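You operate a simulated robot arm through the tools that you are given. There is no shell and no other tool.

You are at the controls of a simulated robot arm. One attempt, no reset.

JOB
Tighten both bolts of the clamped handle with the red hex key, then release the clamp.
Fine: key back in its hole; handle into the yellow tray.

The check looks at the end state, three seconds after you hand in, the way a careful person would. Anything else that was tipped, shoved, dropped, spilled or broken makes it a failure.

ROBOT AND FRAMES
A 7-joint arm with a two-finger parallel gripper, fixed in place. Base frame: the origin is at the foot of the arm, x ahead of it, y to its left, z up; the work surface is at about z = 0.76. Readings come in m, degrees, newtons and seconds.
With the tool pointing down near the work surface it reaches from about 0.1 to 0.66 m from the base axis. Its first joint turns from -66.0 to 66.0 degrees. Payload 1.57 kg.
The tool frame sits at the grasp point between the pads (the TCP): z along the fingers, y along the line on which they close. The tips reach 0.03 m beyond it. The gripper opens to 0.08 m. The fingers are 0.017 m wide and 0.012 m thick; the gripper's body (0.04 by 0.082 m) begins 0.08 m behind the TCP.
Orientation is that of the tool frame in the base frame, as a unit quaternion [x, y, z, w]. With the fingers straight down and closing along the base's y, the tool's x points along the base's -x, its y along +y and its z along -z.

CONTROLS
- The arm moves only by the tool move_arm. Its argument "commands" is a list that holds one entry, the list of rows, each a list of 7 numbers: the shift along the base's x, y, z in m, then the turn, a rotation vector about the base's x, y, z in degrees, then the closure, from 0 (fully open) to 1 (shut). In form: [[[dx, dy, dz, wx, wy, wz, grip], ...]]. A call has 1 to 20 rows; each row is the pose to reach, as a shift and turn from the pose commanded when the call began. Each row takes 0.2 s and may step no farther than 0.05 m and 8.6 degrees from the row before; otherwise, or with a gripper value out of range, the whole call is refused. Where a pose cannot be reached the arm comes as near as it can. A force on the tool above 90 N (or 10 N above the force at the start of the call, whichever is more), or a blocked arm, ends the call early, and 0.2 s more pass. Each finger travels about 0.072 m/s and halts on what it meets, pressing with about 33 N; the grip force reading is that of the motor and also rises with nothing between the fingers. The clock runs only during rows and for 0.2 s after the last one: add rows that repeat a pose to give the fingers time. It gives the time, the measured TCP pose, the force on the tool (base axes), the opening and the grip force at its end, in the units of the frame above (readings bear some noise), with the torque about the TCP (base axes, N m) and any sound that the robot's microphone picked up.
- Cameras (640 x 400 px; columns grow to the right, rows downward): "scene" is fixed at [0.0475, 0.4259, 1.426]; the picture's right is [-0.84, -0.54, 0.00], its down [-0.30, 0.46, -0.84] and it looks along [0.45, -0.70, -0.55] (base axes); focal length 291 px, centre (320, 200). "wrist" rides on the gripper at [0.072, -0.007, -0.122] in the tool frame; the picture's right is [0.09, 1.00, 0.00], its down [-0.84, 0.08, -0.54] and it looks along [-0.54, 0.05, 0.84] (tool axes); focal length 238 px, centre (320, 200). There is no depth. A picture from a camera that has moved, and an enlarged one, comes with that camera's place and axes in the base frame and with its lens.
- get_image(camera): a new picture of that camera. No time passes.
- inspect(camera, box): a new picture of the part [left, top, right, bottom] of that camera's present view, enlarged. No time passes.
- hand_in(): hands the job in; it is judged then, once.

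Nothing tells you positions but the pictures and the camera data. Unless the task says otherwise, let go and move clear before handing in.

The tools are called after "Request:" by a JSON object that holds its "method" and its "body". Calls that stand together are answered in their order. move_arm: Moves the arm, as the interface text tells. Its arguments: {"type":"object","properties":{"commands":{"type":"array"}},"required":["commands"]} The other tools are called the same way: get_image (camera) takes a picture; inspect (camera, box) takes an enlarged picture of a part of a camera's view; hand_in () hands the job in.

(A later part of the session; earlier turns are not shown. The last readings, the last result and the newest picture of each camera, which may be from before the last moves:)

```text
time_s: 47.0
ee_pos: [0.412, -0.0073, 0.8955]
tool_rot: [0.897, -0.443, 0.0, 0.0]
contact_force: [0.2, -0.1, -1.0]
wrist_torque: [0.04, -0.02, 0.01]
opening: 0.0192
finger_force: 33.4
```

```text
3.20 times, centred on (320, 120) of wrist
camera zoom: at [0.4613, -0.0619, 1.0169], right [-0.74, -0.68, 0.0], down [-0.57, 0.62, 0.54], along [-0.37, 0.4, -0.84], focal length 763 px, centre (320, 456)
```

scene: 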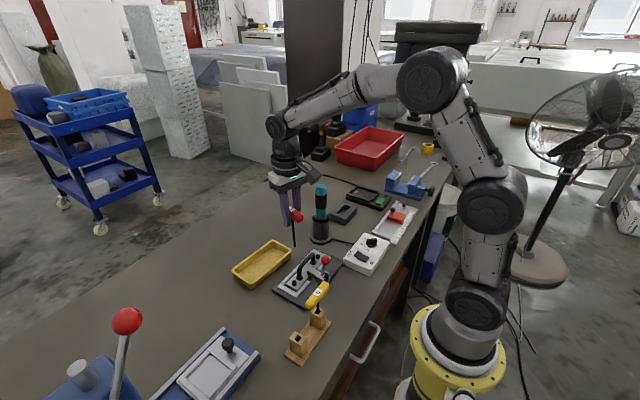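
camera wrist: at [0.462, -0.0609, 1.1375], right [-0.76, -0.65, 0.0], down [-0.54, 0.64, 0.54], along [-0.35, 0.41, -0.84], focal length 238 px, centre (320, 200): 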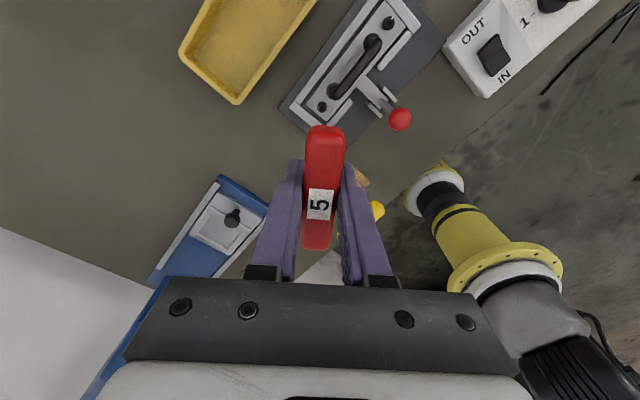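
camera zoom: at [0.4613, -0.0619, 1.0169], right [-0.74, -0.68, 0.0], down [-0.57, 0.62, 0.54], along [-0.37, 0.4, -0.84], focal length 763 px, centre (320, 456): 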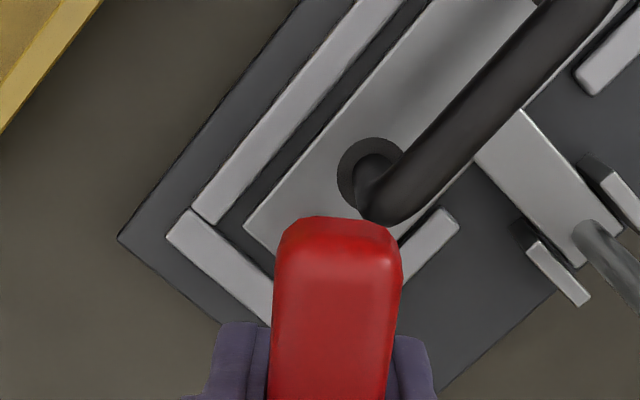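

Request:
{"method": "move_arm", "body": {"commands": [[[0.0001, 0.0015, 0.0005, 0, 0, 0, 1], [0.0001, 0.0015, 0.0005, 0, 0, 0, 1]]]}}

Request:
{"method": "inspect", "body": {"camera": "scene", "box": [289, 272, 302, 284]}}

Request:
{"method": "inspect", "body": {"camera": "wrist", "box": [220, 60, 420, 180]}}

```text
time_s: 47.6
ee_pos: [0.4129, -0.007, 0.8967]
tool_rot: [0.896, -0.443, 0.001, 0.0]
contact_force: [0.0, 0.7, -0.7]
wrist_torque: [0.0, -0.03, -0.02]
opening: 0.0193
finger_force: 33.4
```

```text
16.00 times, centred on (296, 278) of scene
camera zoom: at [0.0475, 0.4259, 1.426], right [-0.84, -0.54, 0.0], down [-0.3, 0.46, -0.84], along [0.45, -0.7, -0.55], focal length 4656 px, centre (712, -1048)
```

zoom: 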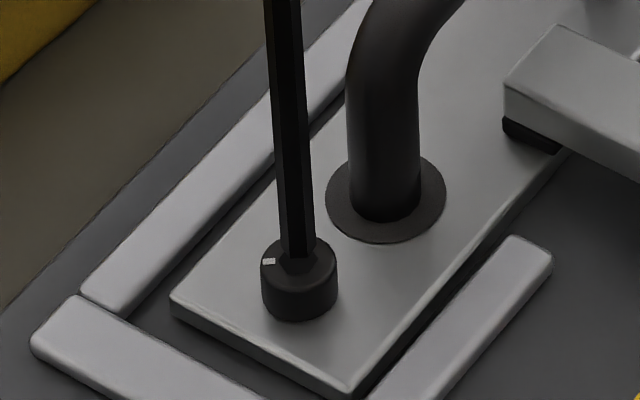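

```text
3.20 times, centred on (320, 120) of wrist
camera zoom: at [0.4613, -0.0603, 1.0183], right [-0.74, -0.68, 0.0], down [-0.57, 0.62, 0.54], along [-0.37, 0.4, -0.84], focal length 763 px, centre (320, 456)
```

zoom: 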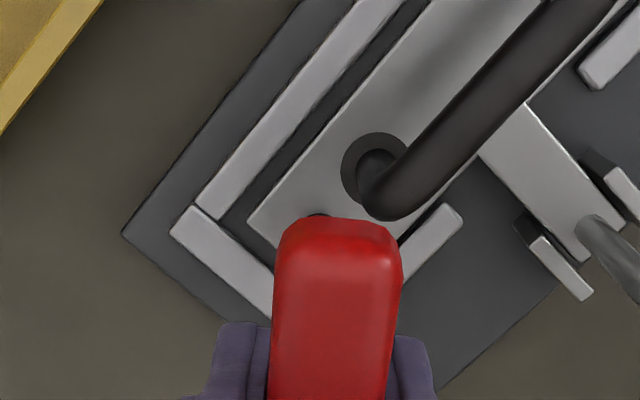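

Aligned. Now I'll lower the key into the socket.

Request:
{"method": "move_arm", "body": {"commands": [[[0, 0, -0.002, 0, 0, 0, 1], [0, 0, -0.0035, 0, 0, 0, 1], [0, 0, -0.005, 0, 0, 0, 1], [0, 0, -0.006, 0, 0, 0, 1], [0, 0, -0.006, 0, 0, 0, 1]]]}}

Request:
{"method": "inspect", "body": {"camera": "scene", "box": [289, 272, 302, 284]}}

Request:
{"method": "inspect", "body": {"camera": "wrist", "box": [220, 60, 420, 180]}}

```text
time_s: 48.8
ee_pos: [0.4125, -0.0056, 0.8913]
tool_rot: [0.897, -0.443, 0.004, -0.002]
contact_force: [-3.7, 1.5, 29.7]
wrist_torque: [0.22, 0.51, -0.01]
opening: 0.0198
finger_force: 32.6
```

```text
16.00 times, centred on (296, 278) of scene
camera zoom: at [0.047, 0.4259, 1.426], right [-0.84, -0.54, 0.0], down [-0.3, 0.46, -0.84], along [0.45, -0.7, -0.55], focal length 4656 px, centre (712, -1048)
```

zoom: 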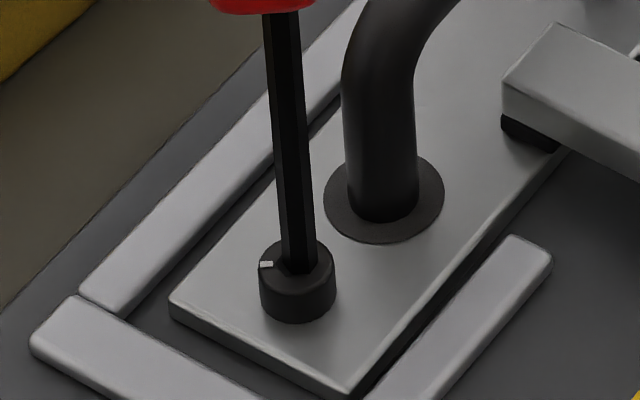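

```text
3.20 times, centred on (320, 120) of wrist
camera zoom: at [0.4607, -0.0594, 1.0143], right [-0.74, -0.68, -0.01], down [-0.57, 0.62, 0.54], along [-0.36, 0.4, -0.84], focal length 763 px, centre (320, 456)
```

zoom: 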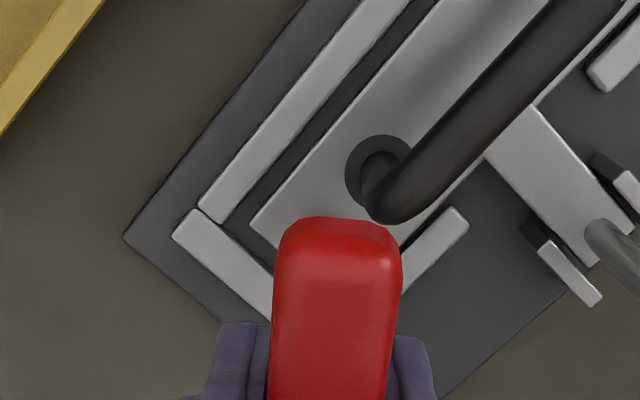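

The tip looks seated with about 30 N of down force. I'll ease that off and turn clockwise to check that the tick follows.

Request:
{"method": "move_arm", "body": {"commands": [[[0, 0, 0.0015, 0, 0, 0, 1], [0, 0, 0.002, 0, 0, -5, 1], [0, 0, 0.002, 0, 0, -11, 1], [0, 0, 0.002, 0, 0, -17, 1], [0, 0, 0.002, 0, 0, -23, 1], [0, 0, 0.002, 0, 0, -29, 1], [0, 0, 0.002, 0, 0, -29, 1]]]}}

Request:
{"method": "inspect", "body": {"camera": "scene", "box": [289, 272, 302, 284]}}

Request:
{"method": "inspect", "body": {"camera": "wrist", "box": [220, 60, 420, 180]}}

```text
time_s: 50.4
ee_pos: [0.4123, -0.0065, 0.892]
tool_rot: [0.756, -0.654, 0.001, -0.001]
contact_force: [-1.2, 1.2, 22.9]
wrist_torque: [0.13, 0.05, -0.04]
opening: 0.0195
finger_force: 32.8
```

```text
16.00 times, centred on (296, 278) of scene
camera zoom: at [0.0471, 0.4259, 1.426], right [-0.84, -0.54, 0.0], down [-0.3, 0.46, -0.84], along [0.45, -0.7, -0.55], focal length 4656 px, centre (712, -1048)
```

zoom: 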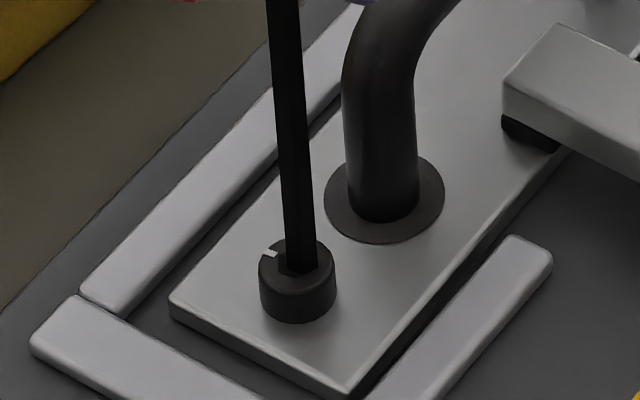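

```text
3.20 times, centred on (320, 120) of wrist
camera zoom: at [0.4292, -0.0778, 1.0139], right [-0.97, -0.23, 0.0], down [-0.2, 0.82, 0.54], along [-0.13, 0.53, -0.84], focal length 763 px, centre (320, 456)
```

zoom: 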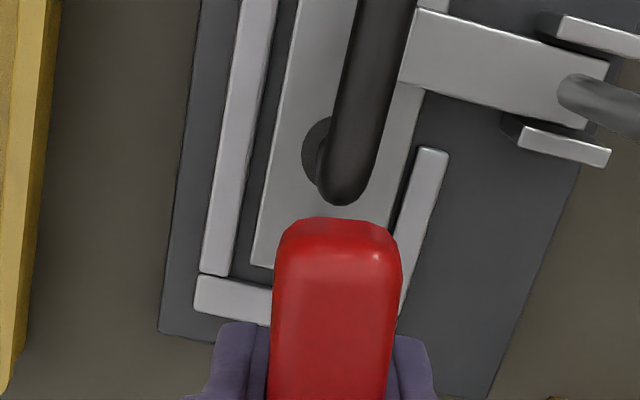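

The tick follows the key again. I'll continue in 36° calls, easing the vertical load a little.

Request:
{"method": "move_arm", "body": {"commands": [[[0, 0, 0.0008, 0, 0, -6, 1], [0, 0, 0.0008, 0, 0, -12, 1], [0, 0, 0.0008, 0, 0, -18, 1], [0, 0, 0.0008, 0, 0, -24, 1], [0, 0, 0.0008, 0, 0, -30, 1], [0, 0, 0.0008, 0, 0, -36, 1], [0, 0, 0.0008, 0, 0, -36, 1]]]}}

Request:
{"method": "inspect", "body": {"camera": "scene", "box": [289, 272, 302, 284]}}

```text
time_s: 52.0
ee_pos: [0.4124, -0.0061, 0.8917]
tool_rot: [-0.517, 0.856, 0.0, 0.0]
contact_force: [-1.0, -3.1, 12.4]
wrist_torque: [-0.32, 0.11, 0.0]
opening: 0.0195
finger_force: 32.9
```

```text
16.00 times, centred on (296, 278) of scene
camera zoom: at [0.0473, 0.4258, 1.426], right [-0.84, -0.54, 0.0], down [-0.3, 0.46, -0.84], along [0.45, -0.7, -0.55], focal length 4656 px, centre (712, -1048)
```

zoom: 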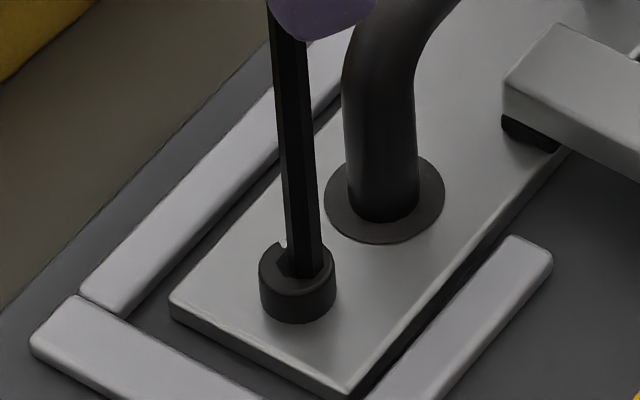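

Request:
{"method": "move_arm", "body": {"commands": [[[0, 0, 0, 0, 0, -6, 1], [0, 0, 0, 0, 0, -12, 1], [0, 0, 0, 0, 0, -18, 1], [0, 0, 0, 0, 0, -24, 1], [0, 0, 0, 0, 0, -30, 1], [0, 0, 0, 0, 0, -36, 1], [0, 0, 0, 0, 0, -36, 1]]]}}

Request:
{"method": "inspect", "body": {"camera": "scene", "box": [289, 272, 302, 284]}}

```text
time_s: 53.6
ee_pos: [0.4122, -0.006, 0.8926]
tool_rot: [-0.227, 0.974, 0.0, 0.0]
contact_force: [-0.1, -0.1, 0.5]
wrist_torque: [0.02, 0.01, 0.01]
opening: 0.0196
finger_force: 32.8
```

```text
16.00 times, centred on (296, 278) of scene
camera zoom: at [0.0474, 0.4259, 1.426], right [-0.84, -0.54, 0.0], down [-0.3, 0.46, -0.84], along [0.45, -0.7, -0.55], focal length 4656 px, centre (712, -1048)
```

zoom: 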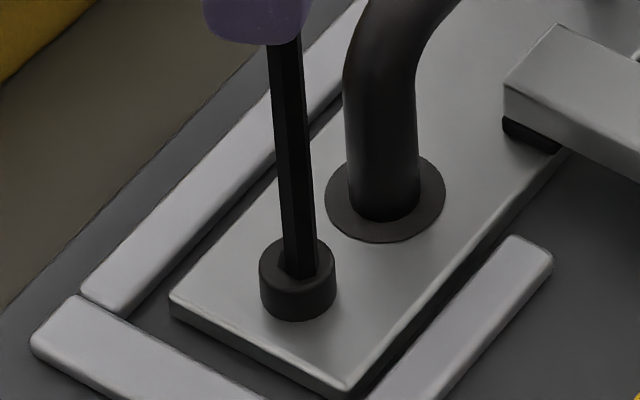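

Request:
{"method": "move_arm", "body": {"commands": [[[0, 0, -0.001, 0, 0, -6, 1], [0, 0, -0.001, 0, 0, -12, 1], [0, 0, -0.001, 0, 0, -18, 1], [0, 0, -0.001, 0, 0, -24, 1], [0, 0, -0.001, 0, 0, -30, 1], [0, 0, -0.001, 0, 0, -36, 1], [0, 0, -0.001, 0, 0, -36, 1]]]}}

Request:
{"method": "inspect", "body": {"camera": "scene", "box": [289, 272, 302, 284]}}

```text
time_s: 55.2
ee_pos: [0.4144, -0.0061, 0.8916]
tool_rot: [0.084, 0.996, -0.001, 0.0]
contact_force: [0.2, -0.5, 1.5]
wrist_torque: [0.01, 0.07, -0.04]
opening: 0.0194
finger_force: 33.4
```

```text
16.00 times, centred on (296, 278) of scene
camera zoom: at [0.0474, 0.4259, 1.426], right [-0.84, -0.54, 0.0], down [-0.3, 0.46, -0.84], along [0.45, -0.7, -0.55], focal length 4656 px, centre (712, -1048)
```

zoom: 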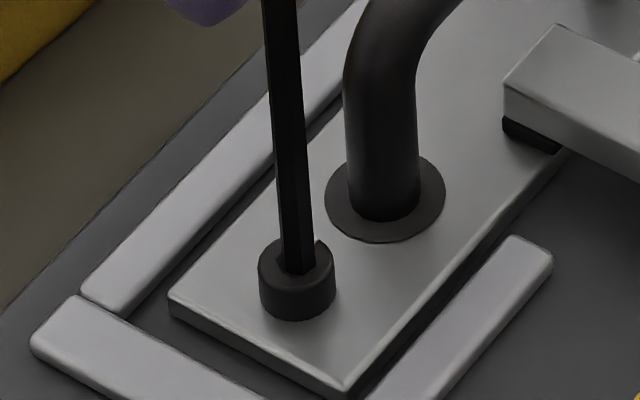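

Request:
{"method": "move_arm", "body": {"commands": [[[0, 0, -0.001, 0, 0, -6, 1], [0, 0, -0.001, 0, 0, -12, 1], [0, 0, -0.001, 0, 0, -18, 1], [0, 0, -0.001, 0, 0, -24, 1], [0, 0, -0.001, 0, 0, -30, 1], [0, 0, -0.001, 0, 0, -36, 1], [0, 0, -0.001, 0, 0, -36, 1]]]}}

Request:
{"method": "inspect", "body": {"camera": "scene", "box": [289, 272, 302, 284]}}

```text
time_s: 56.8
ee_pos: [0.4127, -0.0066, 0.8921]
tool_rot: [0.389, 0.921, 0.0, 0.001]
contact_force: [1.8, 0.2, 13.5]
wrist_torque: [0.01, -0.16, 0.0]
opening: 0.0196
finger_force: 33.0
```

```text
16.00 times, centred on (296, 278) of scene
camera zoom: at [0.0473, 0.4259, 1.426], right [-0.84, -0.54, 0.0], down [-0.3, 0.46, -0.84], along [0.45, -0.7, -0.55], focal length 4656 px, centre (712, -1048)
```

zoom: 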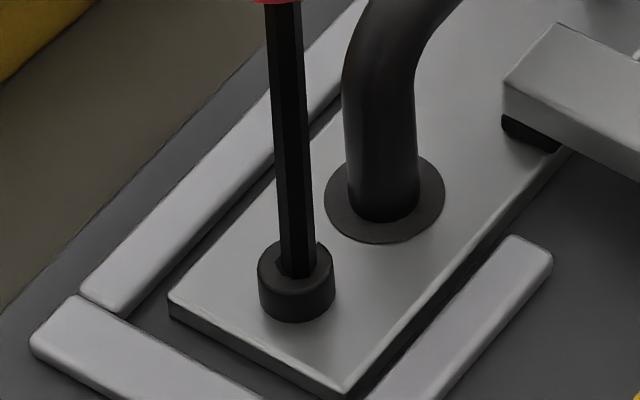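

Request:
{"method": "inspect", "body": {"camera": "scene", "box": [291, 276, 300, 284]}}

Request:
{"method": "inspect", "body": {"camera": "wrist", "box": [220, 60, 420, 180]}}

```text
16.00 times, centred on (296, 280) of scene
camera zoom: at [0.0473, 0.4259, 1.426], right [-0.84, -0.54, 0.0], down [-0.3, 0.46, -0.84], along [0.45, -0.7, -0.55], focal length 4656 px, centre (712, -1080)
```

zoom: 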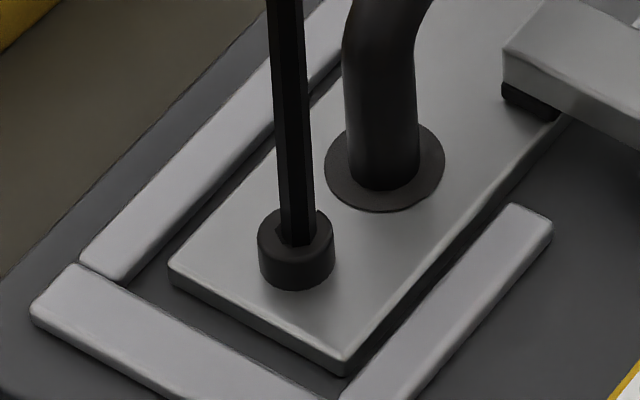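

```text
3.20 times, centred on (320, 120) of wrist
camera zoom: at [0.3569, 0.0396, 1.0133], right [0.65, 0.76, 0.0], down [0.64, -0.54, 0.54], along [0.41, -0.35, -0.84], focal length 763 px, centre (320, 456)
```

zoom: 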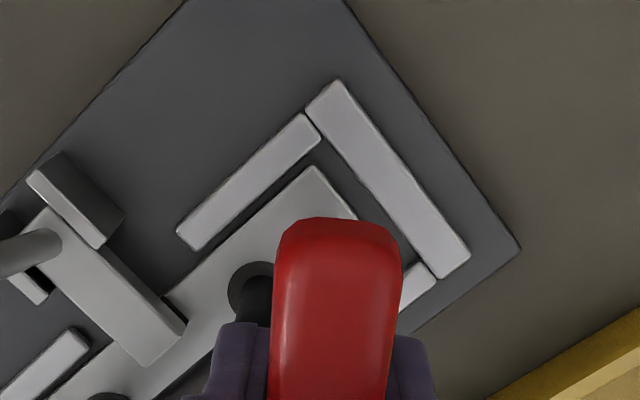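

The tick isn't visible now, so it may be hidden behind the shaft, or the bolt may have stopped turning. I'll lift out and look straight at the bolt.

Request:
{"method": "move_arm", "body": {"commands": [[[0, 0, 0.005, 0, 0, 0, 1], [0, 0, 0.015, 0, 0, 0, 1], [0, 0, 0.045, 0, 0, 0, 1], [0, 0, 0.08, 0, 0, 0, 1], [0, 0, 0.12, 0, 0, 0, 1], [0, 0, 0.12, 0, 0, 0, 1]]]}}

Request:
{"method": "inspect", "body": {"camera": "scene", "box": [289, 272, 302, 284]}}

Request:
{"method": "inspect", "body": {"camera": "wrist", "box": [314, 102, 326, 116]}}

```text
time_s: 58.2
ee_pos: [0.414, -0.0052, 1.0141]
tool_rot: [0.388, 0.922, -0.001, -0.001]
contact_force: [0.1, 0.3, -0.6]
wrist_torque: [0.02, 0.03, -0.02]
opening: 0.0195
finger_force: 32.9
```

```text
16.00 times, centred on (296, 278) of scene
camera zoom: at [0.0475, 0.4259, 1.426], right [-0.84, -0.54, 0.0], down [-0.3, 0.46, -0.84], along [0.45, -0.7, -0.55], focal length 4656 px, centre (712, -1048)
```

zoom: 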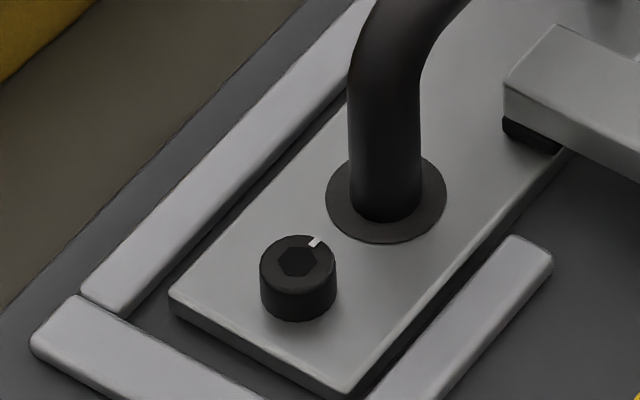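

```text
16.00 times, centred on (320, 109) of wrist
camera zoom: at [0.358, 0.0406, 1.1358], right [0.65, 0.76, 0.0], down [0.64, -0.54, 0.54], along [0.41, -0.35, -0.84], focal length 3814 px, centre (320, 1656)
```

zoom: 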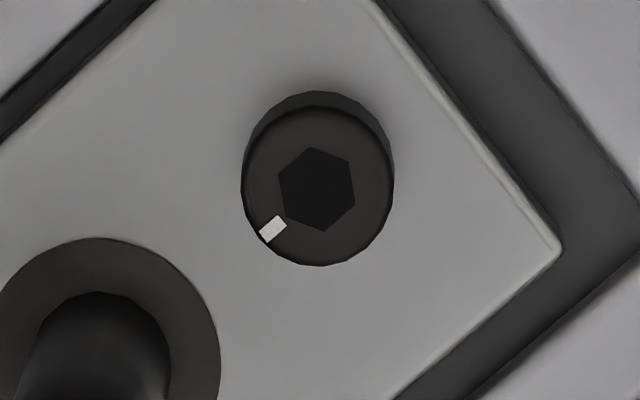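

The tick is at about -89°, so bolt A has turned roughly 374° in total and then stopped while the key slipped in the last 36°. That suggests it is tight. I'll re-seat the key aligned to the socket (yaw about 61°) and test carefully for torque.

Request:
{"method": "move_arm", "body": {"commands": [[[0, 0, 0, 0, 0, 8.2, 1], [0, 0, 0, 0, 0, 16.4, 1], [0, 0, 0, 0, 0, 24.6, 1], [0, 0, 0, 0, 0, 32.8, 1], [0, 0, 0, 0, 0, 41, 1], [0, 0, 0, 0, 0, 49.2, 1], [0, 0, 0, 0, 0, 57.4, 1], [0, 0, 0, 0, 0, 65.6, 1], [0, 0, 0, 0, 0, 73.8, 1], [0, 0, 0, 0, 0, 82, 1], [0, 0, 0, 0, 0, 90.2, 1], [0, 0, 0, 0, 0, 98.4, 1], [0, 0, 0, 0, 0, 106.6, 1], [0, 0, 0, 0, 0, 106.6, 1]]]}}

Request:
{"method": "inspect", "body": {"camera": "wrist", "box": [314, 102, 326, 116]}}

Request:
{"method": "inspect", "body": {"camera": "wrist", "box": [250, 0, 370, 130]}}

```text
time_s: 61.2
ee_pos: [0.4125, -0.0056, 1.0102]
tool_rot: [-0.508, 0.861, 0.0, 0.0]
contact_force: [0.6, -0.2, -0.3]
wrist_torque: [0.01, 0.01, 0.01]
opening: 0.0195
finger_force: 33.1
```

```text
16.00 times, centred on (320, 109) of wrist
camera zoom: at [0.3826, -0.0731, 1.1317], right [-0.92, 0.4, 0.0], down [0.34, 0.77, 0.54], along [0.22, 0.5, -0.84], focal length 3814 px, centre (320, 1656)
```

zoom: 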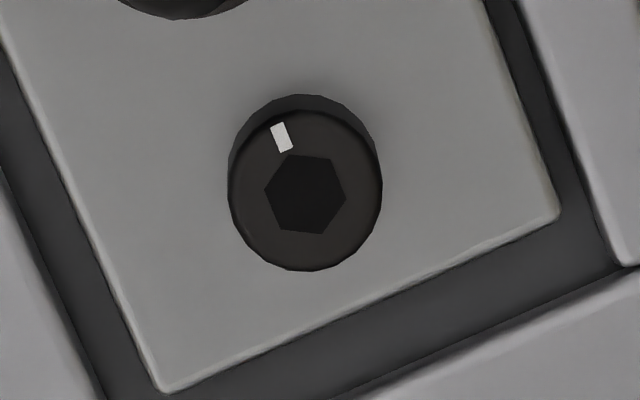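

```text
3.08 times, centred on (310, 65) of wrist
camera zoom: at [0.3826, -0.0731, 1.1317], right [-0.92, 0.4, 0.0], down [0.34, 0.77, 0.54], along [0.22, 0.5, -0.84], focal length 733 px, centre (351, 615)
```

zoom: 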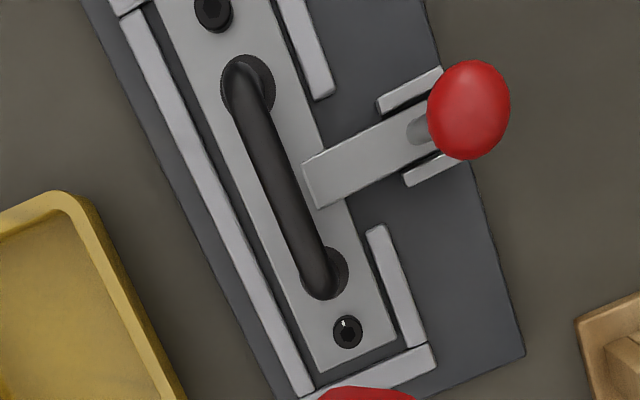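

The socket and key are aligned within about 1°. I'll lower to about 3 mm above the bolt.

Request:
{"method": "move_arm", "body": {"commands": [[[0.0008, 0.0002, -0.03, 0, 0, 0, 1], [0.0008, 0.0002, -0.06, 0, 0, 0, 1], [0.0008, 0.0002, -0.09, 0, 0, 0, 1], [0.0008, 0.0002, -0.1137, 0, 0, 0, 1], [0.0008, 0.0002, -0.1137, 0, 0, 0, 1]]]}}

Request:
{"method": "inspect", "body": {"camera": "scene", "box": [289, 272, 302, 284]}}

Request:
{"method": "inspect", "body": {"camera": "wrist", "box": [220, 60, 420, 180]}}

```text
time_s: 62.4
ee_pos: [0.4103, -0.005, 0.897]
tool_rot: [-0.508, 0.862, 0.0, 0.001]
contact_force: [-0.3, -0.5, -1.4]
wrist_torque: [0.02, -0.02, 0.06]
opening: 0.0193
finger_force: 32.8
```

```text
16.00 times, centred on (296, 278) of scene
camera zoom: at [0.0475, 0.4259, 1.426], right [-0.84, -0.54, 0.0], down [-0.3, 0.46, -0.84], along [0.45, -0.7, -0.55], focal length 4656 px, centre (712, -1048)
```

zoom: 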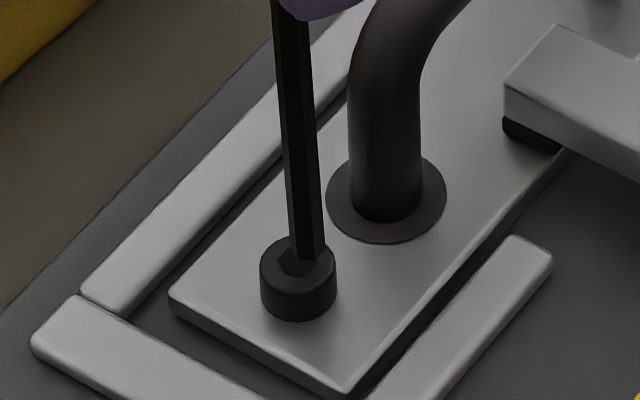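

```text
3.20 times, centred on (320, 120) of wrist
camera zoom: at [0.3814, -0.0731, 1.0191], right [-0.92, 0.4, 0.0], down [0.34, 0.77, 0.54], along [0.22, 0.5, -0.84], focal length 763 px, centre (320, 456)
```

zoom: 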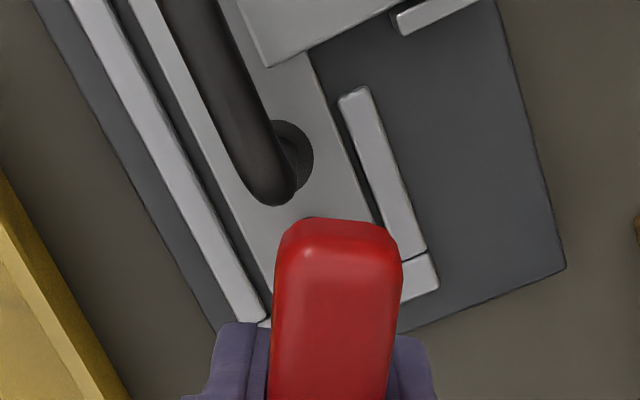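

Request:
{"method": "move_arm", "body": {"commands": [[[0.0021, 0.0001, 0, 0, 0, 0, 1], [0.0021, 0.0001, -0.001, 0, 0, 0, 1], [0.0021, 0.0001, -0.001, 0, 0, 0, 1]]]}}

Request:
{"method": "inspect", "body": {"camera": "scene", "box": [289, 272, 302, 284]}}

Request:
{"method": "inspect", "body": {"camera": "wrist", "box": [220, 60, 420, 180]}}

```text
time_s: 63.2
ee_pos: [0.4144, -0.0061, 0.8957]
tool_rot: [-0.507, 0.862, -0.001, 0.0]
contact_force: [0.5, 1.9, -1.1]
wrist_torque: [0.0, 0.02, 0.02]
opening: 0.0192
finger_force: 32.7
```

```text
16.00 times, centred on (296, 278) of scene
camera zoom: at [0.0475, 0.4259, 1.426], right [-0.84, -0.54, 0.0], down [-0.3, 0.46, -0.84], along [0.45, -0.7, -0.55], focal length 4656 px, centre (712, -1048)
```

zoom: 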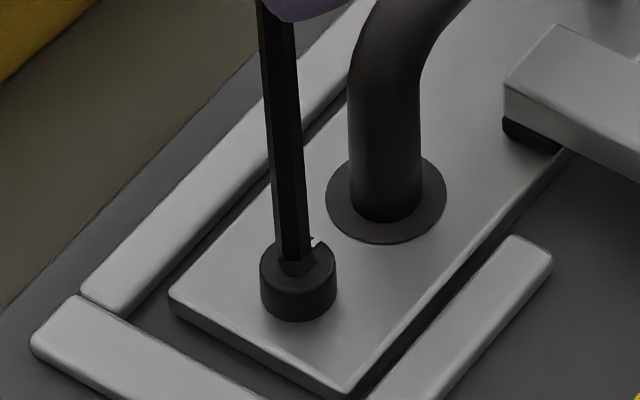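

```text
3.20 times, centred on (320, 120) of wrist
camera zoom: at [0.3844, -0.0728, 1.0174], right [-0.92, 0.4, 0.0], down [0.34, 0.77, 0.54], along [0.22, 0.5, -0.84], focal length 763 px, centre (320, 456)
```

zoom: 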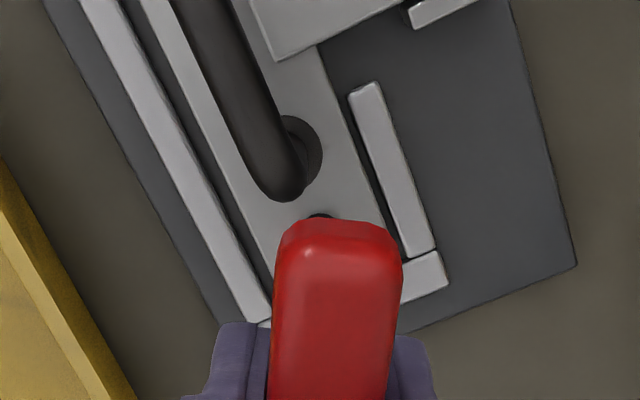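

Request:
{"method": "move_arm", "body": {"commands": [[[-0.0008, -0.0002, 0, 0, 0, 0, 1], [-0.0008, -0.0002, 0, 0, 0, 0, 1]]]}}

Request:
{"method": "inspect", "body": {"camera": "scene", "box": [289, 272, 302, 284]}}

Request:
{"method": "inspect", "body": {"camera": "wrist", "box": [220, 60, 420, 180]}}

```text
time_s: 63.8
ee_pos: [0.4141, -0.0066, 0.8952]
tool_rot: [-0.507, 0.862, 0.0, 0.0]
contact_force: [0.2, -0.6, -1.1]
wrist_torque: [0.03, 0.02, -0.02]
opening: 0.0193
finger_force: 33.8
```

```text
16.00 times, centred on (296, 278) of scene
camera zoom: at [0.0475, 0.4259, 1.426], right [-0.84, -0.54, 0.0], down [-0.3, 0.46, -0.84], along [0.45, -0.7, -0.55], focal length 4656 px, centre (712, -1048)
```

zoom: 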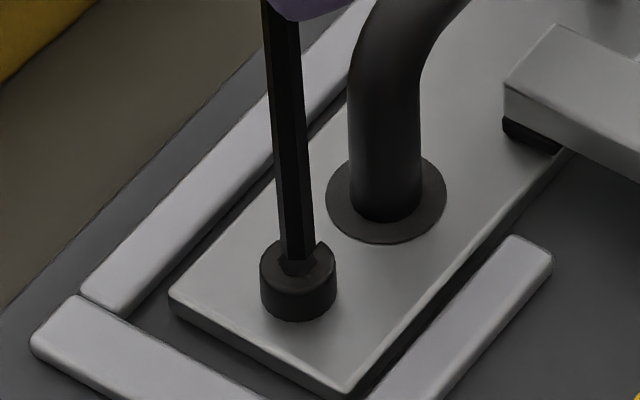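

```text
3.20 times, centred on (320, 120) of wrist
camera zoom: at [0.3836, -0.0731, 1.0178], right [-0.92, 0.4, 0.0], down [0.34, 0.77, 0.54], along [0.22, 0.5, -0.84], focal length 763 px, centre (320, 456)
```

zoom: 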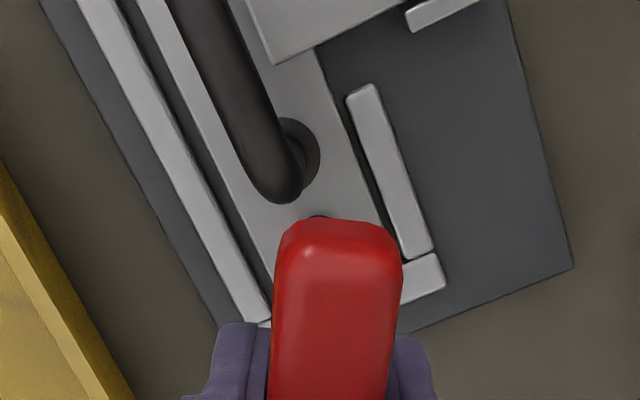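

Aligned within about 0.3 mm. Lowering into the socket again.

Request:
{"method": "move_arm", "body": {"commands": [[[0, 0, -0.002, 0, 0, 0, 1], [0, 0, -0.0035, 0, 0, 0, 1], [0, 0, -0.005, 0, 0, 0, 1], [0, 0, -0.006, 0, 0, 0, 1], [0, 0, -0.006, 0, 0, 0, 1]]]}}

Request:
{"method": "inspect", "body": {"camera": "scene", "box": [289, 272, 302, 284]}}

Request:
{"method": "inspect", "body": {"camera": "wrist", "box": [220, 60, 420, 180]}}

```text
time_s: 65.0
ee_pos: [0.4135, -0.0056, 0.892]
tool_rot: [-0.508, 0.862, 0.0, 0.001]
contact_force: [-4.2, -1.1, 10.8]
wrist_torque: [-0.12, 0.42, 0.0]
opening: 0.0194
finger_force: 32.6
```

```text
16.00 times, centred on (296, 278) of scene
camera zoom: at [0.0472, 0.4258, 1.426], right [-0.84, -0.54, 0.0], down [-0.3, 0.46, -0.84], along [0.45, -0.7, -0.55], focal length 4656 px, centre (712, -1048)
```

zoom: 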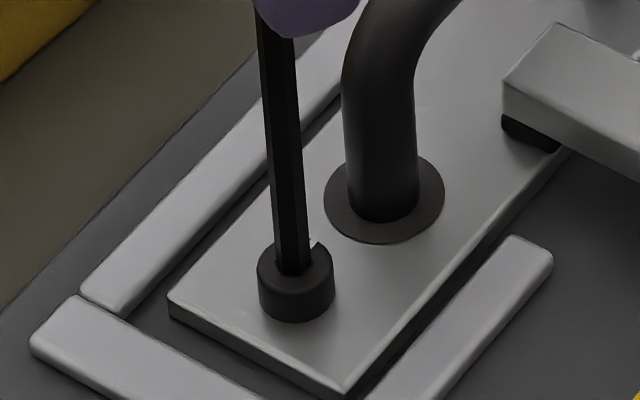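

```text
3.20 times, centred on (320, 120) of wrist
camera zoom: at [0.3845, -0.0729, 1.0135], right [-0.92, 0.4, 0.0], down [0.34, 0.77, 0.54], along [0.22, 0.5, -0.84], focal length 763 px, centre (320, 456)
```

zoom: 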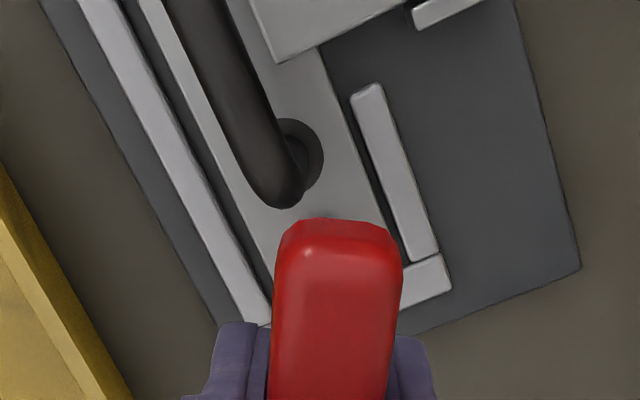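

Seated (z 0.8915, 11 N). Now a gentle clockwise turn in small steps to read the torque.

Request:
{"method": "move_arm", "body": {"commands": [[[0, 0, 0, 0, 0, -5, 1], [0, 0, 0, 0, 0, -10, 1], [0, 0, 0, 0, 0, -10, 1]]]}}

Request:
{"method": "move_arm", "body": {"commands": [[[0, 0, 0, 0, 0, -5, 1], [0, 0, 0, 0, 0, -5, 1]]]}}

Request:
{"method": "move_arm", "body": {"commands": [[[0, 0, 0, 0, 0, -5, 1], [0, 0, 0, 0, 0, -5, 1]]]}}

Request:
{"method": "inspect", "body": {"camera": "scene", "box": [289, 272, 302, 284]}}

```text
time_s: 65.8
ee_pos: [0.4147, -0.0056, 0.892]
tool_rot: [-0.431, 0.903, -0.002, 0.003]
contact_force: [-1.4, 0.0, 20.5]
wrist_torque: [-0.07, 0.2, 0.01]
opening: 0.0197
finger_force: 33.3
```

```text
time_s: 66.4
ee_pos: [0.4156, -0.0059, 0.8909]
tool_rot: [-0.39, 0.921, -0.002, 0.003]
contact_force: [0.6, 0.6, 24.7]
wrist_torque: [0.03, -0.06, 0.0]
opening: 0.0195
finger_force: 32.6
```

```text
time_s: 67.0
ee_pos: [0.4158, -0.0055, 0.8912]
tool_rot: [-0.349, 0.937, -0.001, 0.002]
contact_force: [1.1, 0.2, 27.5]
wrist_torque: [0.06, -0.1, 0.0]
opening: 0.0193
finger_force: 33.0
```

```text
16.00 times, centred on (296, 278) of scene
camera zoom: at [0.0471, 0.4259, 1.426], right [-0.84, -0.54, 0.0], down [-0.3, 0.46, -0.84], along [0.45, -0.7, -0.55], focal length 4656 px, centre (712, -1048)
```

zoom: 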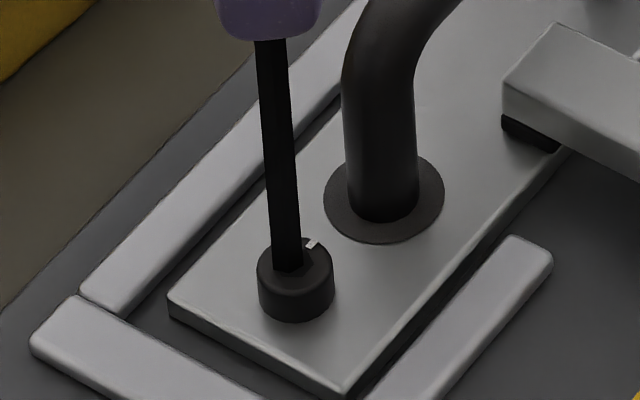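

Request:
{"method": "inspect", "body": {"camera": "wrist", "box": [220, 60, 420, 180]}}

Request:
{"method": "inspect", "body": {"camera": "scene", "box": [285, 245, 305, 290]}}

```text
3.20 times, centred on (320, 120) of wrist
camera zoom: at [0.3642, -0.059, 1.0129], right [-0.72, 0.69, 0.0], down [0.58, 0.61, 0.55], along [0.38, 0.39, -0.84], focal length 763 px, centre (320, 456)
```

zoom: 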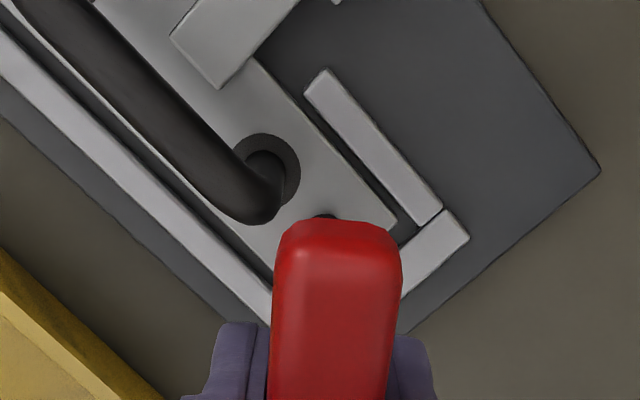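

```text
8.89 times, centred on (295, 268) of scene
camera zoom: at [0.0471, 0.4259, 1.426], right [-0.84, -0.54, 0.0], down [-0.3, 0.46, -0.84], along [0.45, -0.7, -0.55], focal length 2587 px, centre (542, -400)
```

zoom: 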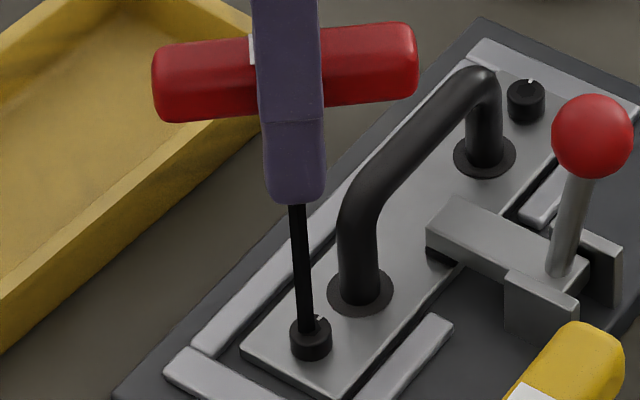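

The tick has not moved over 20° with no torque, so either the bolt is tight and the key is slipping, or the key isn't engaged. As a check I'll turn back +20° and see whether the tick follows.

Request:
{"method": "move_arm", "body": {"commands": [[[-0.001, 0, 0.001, 0, 0, 6, 1], [-0.001, 0, 0.001, 0, 0, 12, 1], [-0.001, 0, 0.001, 0, 0, 18, 1], [-0.001, 0, 0.001, 0, 0, 24, 1], [-0.001, 0, 0.001, 0, 0, 24, 1]]]}}

Request:
{"method": "inspect", "body": {"camera": "scene", "box": [289, 272, 302, 284]}}

Request:
{"method": "inspect", "body": {"camera": "wrist", "box": [220, 60, 420, 180]}}

```text
time_s: 68.2
ee_pos: [0.414, -0.0068, 0.8914]
tool_rot: [-0.539, 0.843, 0.0, 0.0]
contact_force: [-1.7, -1.2, 24.8]
wrist_torque: [-0.13, 0.11, 0.0]
opening: 0.0193
finger_force: 33.0
```

```text
16.00 times, centred on (296, 278) of scene
camera zoom: at [0.0471, 0.4258, 1.426], right [-0.84, -0.54, 0.0], down [-0.3, 0.46, -0.84], along [0.45, -0.7, -0.55], focal length 4656 px, centre (712, -1048)
```

zoom: 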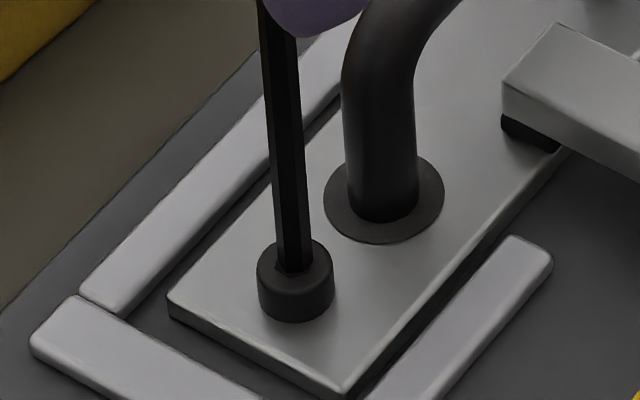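

```text
3.20 times, centred on (320, 120) of wrist
camera zoom: at [0.3889, -0.0752, 1.0131], right [-0.94, 0.34, 0.0], down [0.28, 0.79, 0.54], along [0.18, 0.51, -0.84], focal length 763 px, centre (320, 456)
```

zoom: 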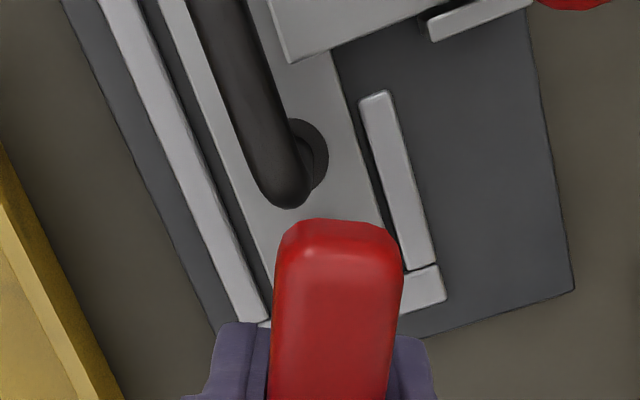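

The tick moved back behind the shaft, so the key is engaged in both directions and -89° is a hard stop: bolt A was tight. I'll turn clockwise again to the stop, checking that it ends there.

Request:
{"method": "move_arm", "body": {"commands": [[[0, 0, 0, 0, 0, -6, 1], [0, 0, 0, 0, 0, -12, 1], [0, 0, 0, 0, 0, -18, 1], [0, 0, 0, 0, 0, -24, 1], [0, 0, 0, 0, 0, -30, 1], [0, 0, 0, 0, 0, -30, 1]]]}}

Request:
{"method": "inspect", "body": {"camera": "scene", "box": [289, 272, 302, 284]}}

Request:
{"method": "move_arm", "body": {"commands": [[[0, 0, 0, 0, 0, -6, 1], [0, 0, 0, 0, 0, -12, 1], [0, 0, 0, 0, 0, -18, 1], [0, 0, 0, 0, 0, -24, 1], [0, 0, 0, 0, 0, -24, 1]]]}}

Request:
{"method": "inspect", "body": {"camera": "scene", "box": [289, 272, 302, 284]}}

```text
time_s: 69.6
ee_pos: [0.4128, -0.0056, 0.8918]
tool_rot: [-0.3, 0.954, -0.001, 0.001]
contact_force: [2.9, 0.1, 14.7]
wrist_torque: [0.04, -0.31, -0.03]
opening: 0.0196
finger_force: 33.5
```

```text
16.00 times, centred on (296, 278) of scene
camera zoom: at [0.0473, 0.4259, 1.426], right [-0.84, -0.54, 0.0], down [-0.3, 0.46, -0.84], along [0.45, -0.7, -0.55], focal length 4656 px, centre (712, -1048)
```

zoom: 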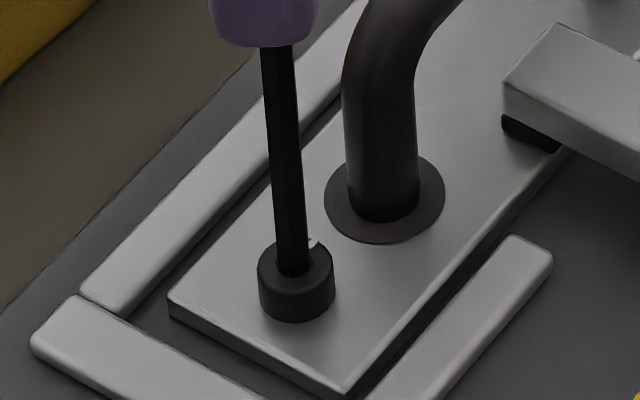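

```text
time_s: 70.8
ee_pos: [0.4123, -0.0061, 0.8896]
tool_rot: [-0.095, 0.995, -0.001, 0.0]
contact_force: [-0.6, 1.4, 18.2]
wrist_torque: [0.07, 0.0, -0.01]
opening: 0.0195
finger_force: 33.0
```

```text
16.00 times, centred on (296, 278) of scene
camera zoom: at [0.0472, 0.4259, 1.426], right [-0.84, -0.54, 0.0], down [-0.3, 0.46, -0.84], along [0.45, -0.7, -0.55], focal length 4656 px, centre (712, -1048)
```

zoom: 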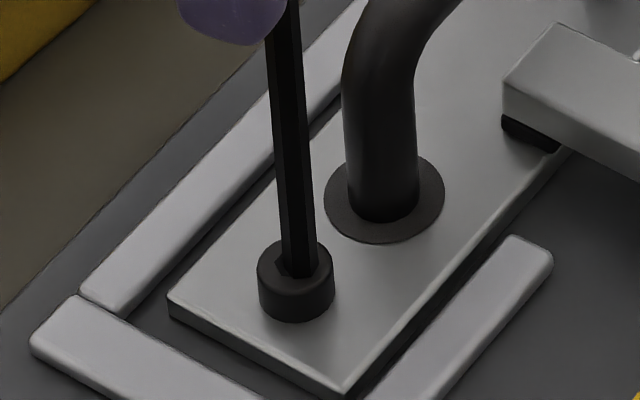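

Bolt A's tick is back at its stop, so A is tight. Next I lift out and move over to bolt B. I'll keep the yaw below about 90° there, since the teal screwdriver stands nearby.

Request:
{"method": "move_arm", "body": {"commands": [[[0, 0, 0.005, 0, 0, 0, 1], [0, 0, 0.02, 0, 0, 0, 1], [0, 0, 0.05, 0, 0, 0, 1], [0, 0, 0.09, 0, 0, 0, 1], [0, 0, 0.125, 0, 0, 0, 1], [0, -0.04, 0.125, 0, 0, 0, 1], [0, -0.08, 0.125, 0, 0, 0, 1], [0, -0.1245, 0.125, 0, 0, 0, 1], [0, -0.1245, 0.125, 0, 0, 0, 1]]]}}

Request:
{"method": "get_image", "body": {"camera": "wrist"}}

Request:
{"method": "inspect", "body": {"camera": "wrist", "box": [314, 102, 326, 116]}}

Request:
{"method": "inspect", "body": {"camera": "scene", "box": [270, 170, 370, 300]}}

Request:
{"method": "inspect", "body": {"camera": "scene", "box": [289, 272, 302, 284]}}

```text
time_s: 72.8
ee_pos: [0.4139, -0.132, 1.0124]
tool_rot: [-0.095, 0.995, 0.001, 0.0]
contact_force: [0.1, 0.1, -1.0]
wrist_torque: [0.0, 0.02, -0.02]
opening: 0.0191
finger_force: 33.0
```

```text
taken
camera wrist: at [0.3452, -0.1524, 1.135], right [-0.28, 0.96, 0.0], down [0.81, 0.24, 0.54], along [0.52, 0.15, -0.84], focal length 238 px, centre (320, 200)
```

wrist: 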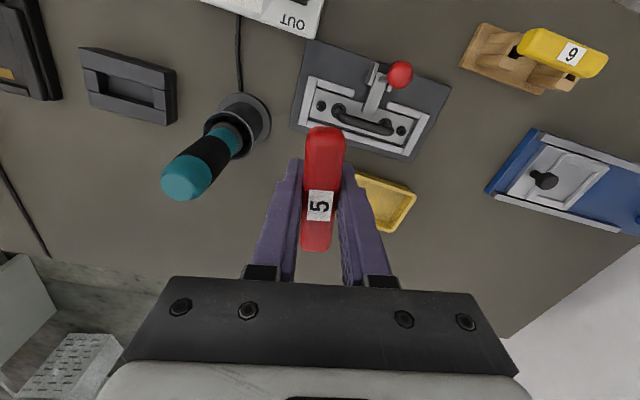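

```text
16.00 times, centred on (320, 109) of wrist
camera zoom: at [0.3452, -0.1524, 1.135], right [-0.28, 0.96, 0.0], down [0.81, 0.24, 0.54], along [0.52, 0.15, -0.84], focal length 3814 px, centre (320, 1656)
```

zoom: 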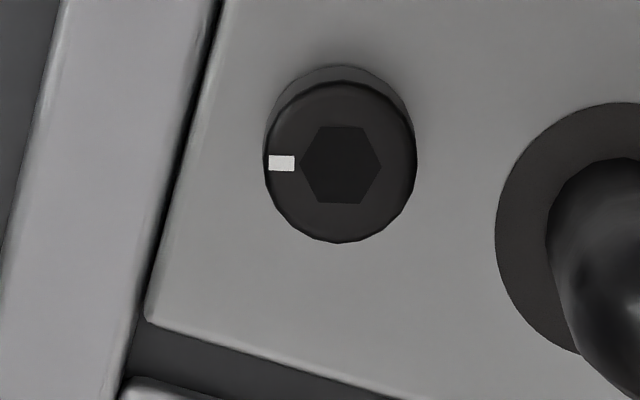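

```text
3.08 times, centred on (320, 235) of scene
camera zoom: at [0.0475, 0.4258, 1.426], right [-0.84, -0.54, 0.0], down [-0.3, 0.46, -0.84], along [0.45, -0.7, -0.55], focal length 896 px, centre (320, 92)
```

zoom: 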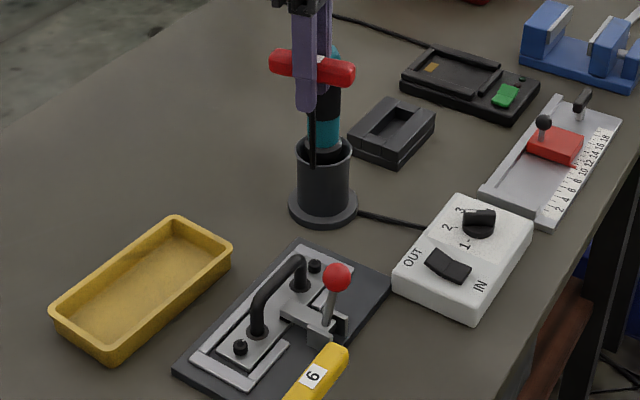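

```text
16.00 times, centred on (296, 278) of scene
camera zoom: at [0.0475, 0.4258, 1.426], right [-0.84, -0.54, 0.0], down [-0.3, 0.46, -0.84], along [0.45, -0.7, -0.55], focal length 4656 px, centre (712, -1048)
```

zoom: 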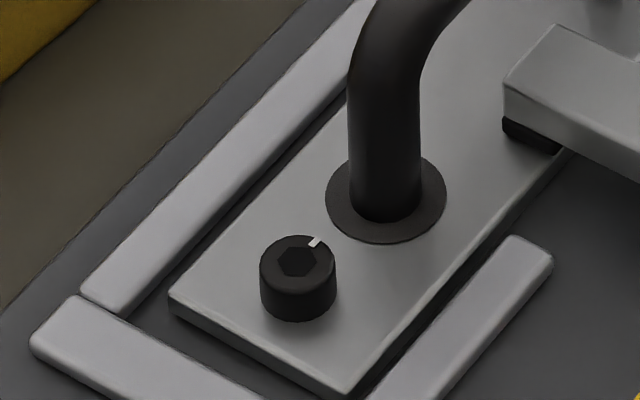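

Bolt A's mark confirms it is at its stop. Bolt B is at about (0.4128, -0.131), with its tick near -74°. I'll rotate the key to yaw 77° to match B's socket and check the offset.

Request:
{"method": "move_arm", "body": {"commands": [[[0, 0, 0, 0, 0, 8.2, 1], [0, 0, 0, 0, 0, 16.4, 1], [0, 0, 0, 0, 0, 24.6, 1], [0, 0, 0, 0, 0, 32.8, 1], [0, 0, 0, 0, 0, 41, 1], [-0.001, 0, 0, 0, 0, 49.2, 1], [-0.002, 0.0005, 0, 0, 0, 57.5, 1], [-0.0029, 0.0009, 0, 0, 0, 65.9, 1], [-0.0029, 0.0009, 0, 0, 0, 65.9, 1]]]}}

Request:
{"method": "inspect", "body": {"camera": "wrist", "box": [314, 102, 326, 116]}}

Request:
{"method": "get_image", "body": {"camera": "wrist"}}

```text
time_s: 74.8
ee_pos: [0.4099, -0.1301, 1.016]
tool_rot: [-0.623, 0.782, 0.0, 0.0]
contact_force: [0.7, 0.7, -1.5]
wrist_torque: [0.03, 0.01, -0.01]
opening: 0.0194
finger_force: 32.7
```

```text
16.00 times, centred on (320, 109) of wrist
camera zoom: at [0.4005, -0.2024, 1.1379], right [-0.99, 0.13, 0.0], down [0.11, 0.83, 0.54], along [0.07, 0.54, -0.84], focal length 3814 px, centre (320, 1656)
```

zoom: 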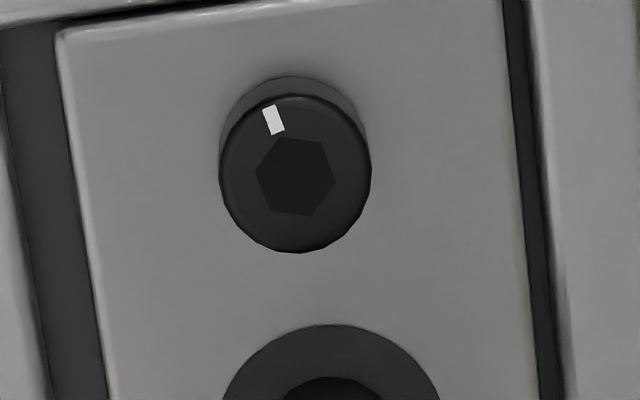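

```text
taken
camera wrist: at [0.4005, -0.2024, 1.1379], right [-0.99, 0.13, 0.0], down [0.11, 0.83, 0.54], along [0.07, 0.54, -0.84], focal length 238 px, centre (320, 200)
```

wrist: 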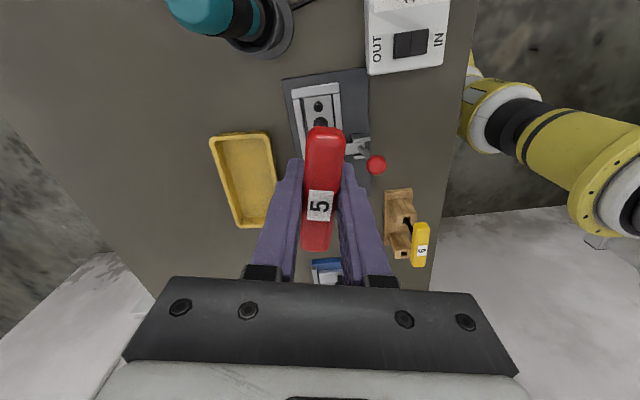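

Aligned in rotation. I'll shift +1.6 mm in x and lower to about 4 mm above bolt B.

Request:
{"method": "move_arm", "body": {"commands": [[[0.0016, -0.0002, -0.03, 0, 0, 0, 1], [0.0016, -0.0002, -0.06, 0, 0, 0, 1], [0.0016, -0.0002, -0.09, 0, 0, 0, 1], [0.0016, -0.0002, -0.116, 0, 0, 0, 1], [0.0016, -0.0002, -0.116, 0, 0, 0, 1]]]}}

Request:
{"method": "inspect", "body": {"camera": "scene", "box": [312, 247, 325, 259]}}

Request:
{"method": "inspect", "body": {"camera": "wrist", "box": [220, 60, 420, 180]}}

```text
time_s: 76.0
ee_pos: [0.414, -0.129, 0.8992]
tool_rot: [-0.622, 0.783, -0.001, 0.0]
contact_force: [0.5, 0.0, -0.3]
wrist_torque: [-0.01, -0.03, 0.0]
opening: 0.0194
finger_force: 33.3
```

```text
16.00 times, centred on (318, 253) of scene
camera zoom: at [0.0475, 0.4259, 1.426], right [-0.84, -0.54, 0.0], down [-0.3, 0.46, -0.84], along [0.45, -0.7, -0.55], focal length 4656 px, centre (344, -648)
```

zoom: 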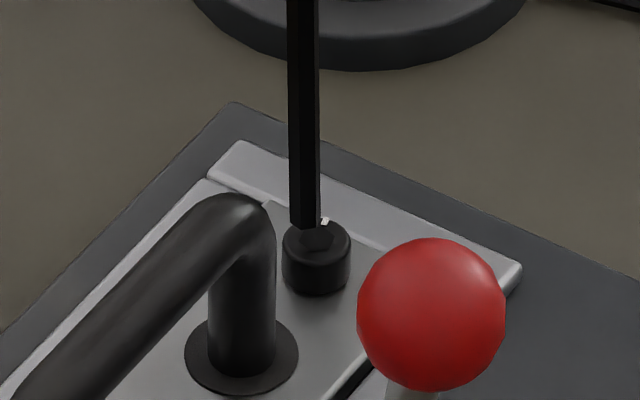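

```text
3.20 times, centred on (320, 120) of wrist
camera zoom: at [0.4041, -0.201, 1.0209], right [-0.99, 0.14, 0.0], down [0.11, 0.83, 0.54], along [0.07, 0.54, -0.84], focal length 763 px, centre (320, 456)
```

zoom: 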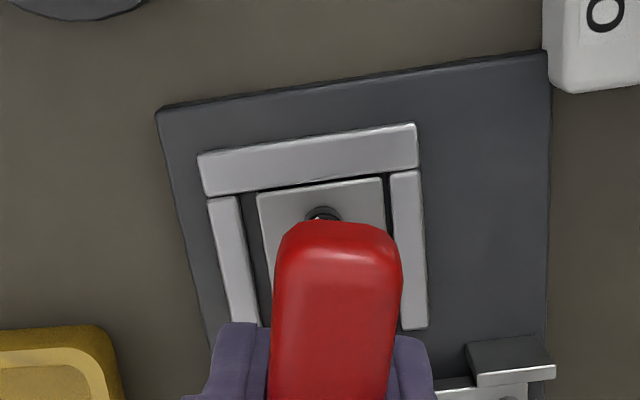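

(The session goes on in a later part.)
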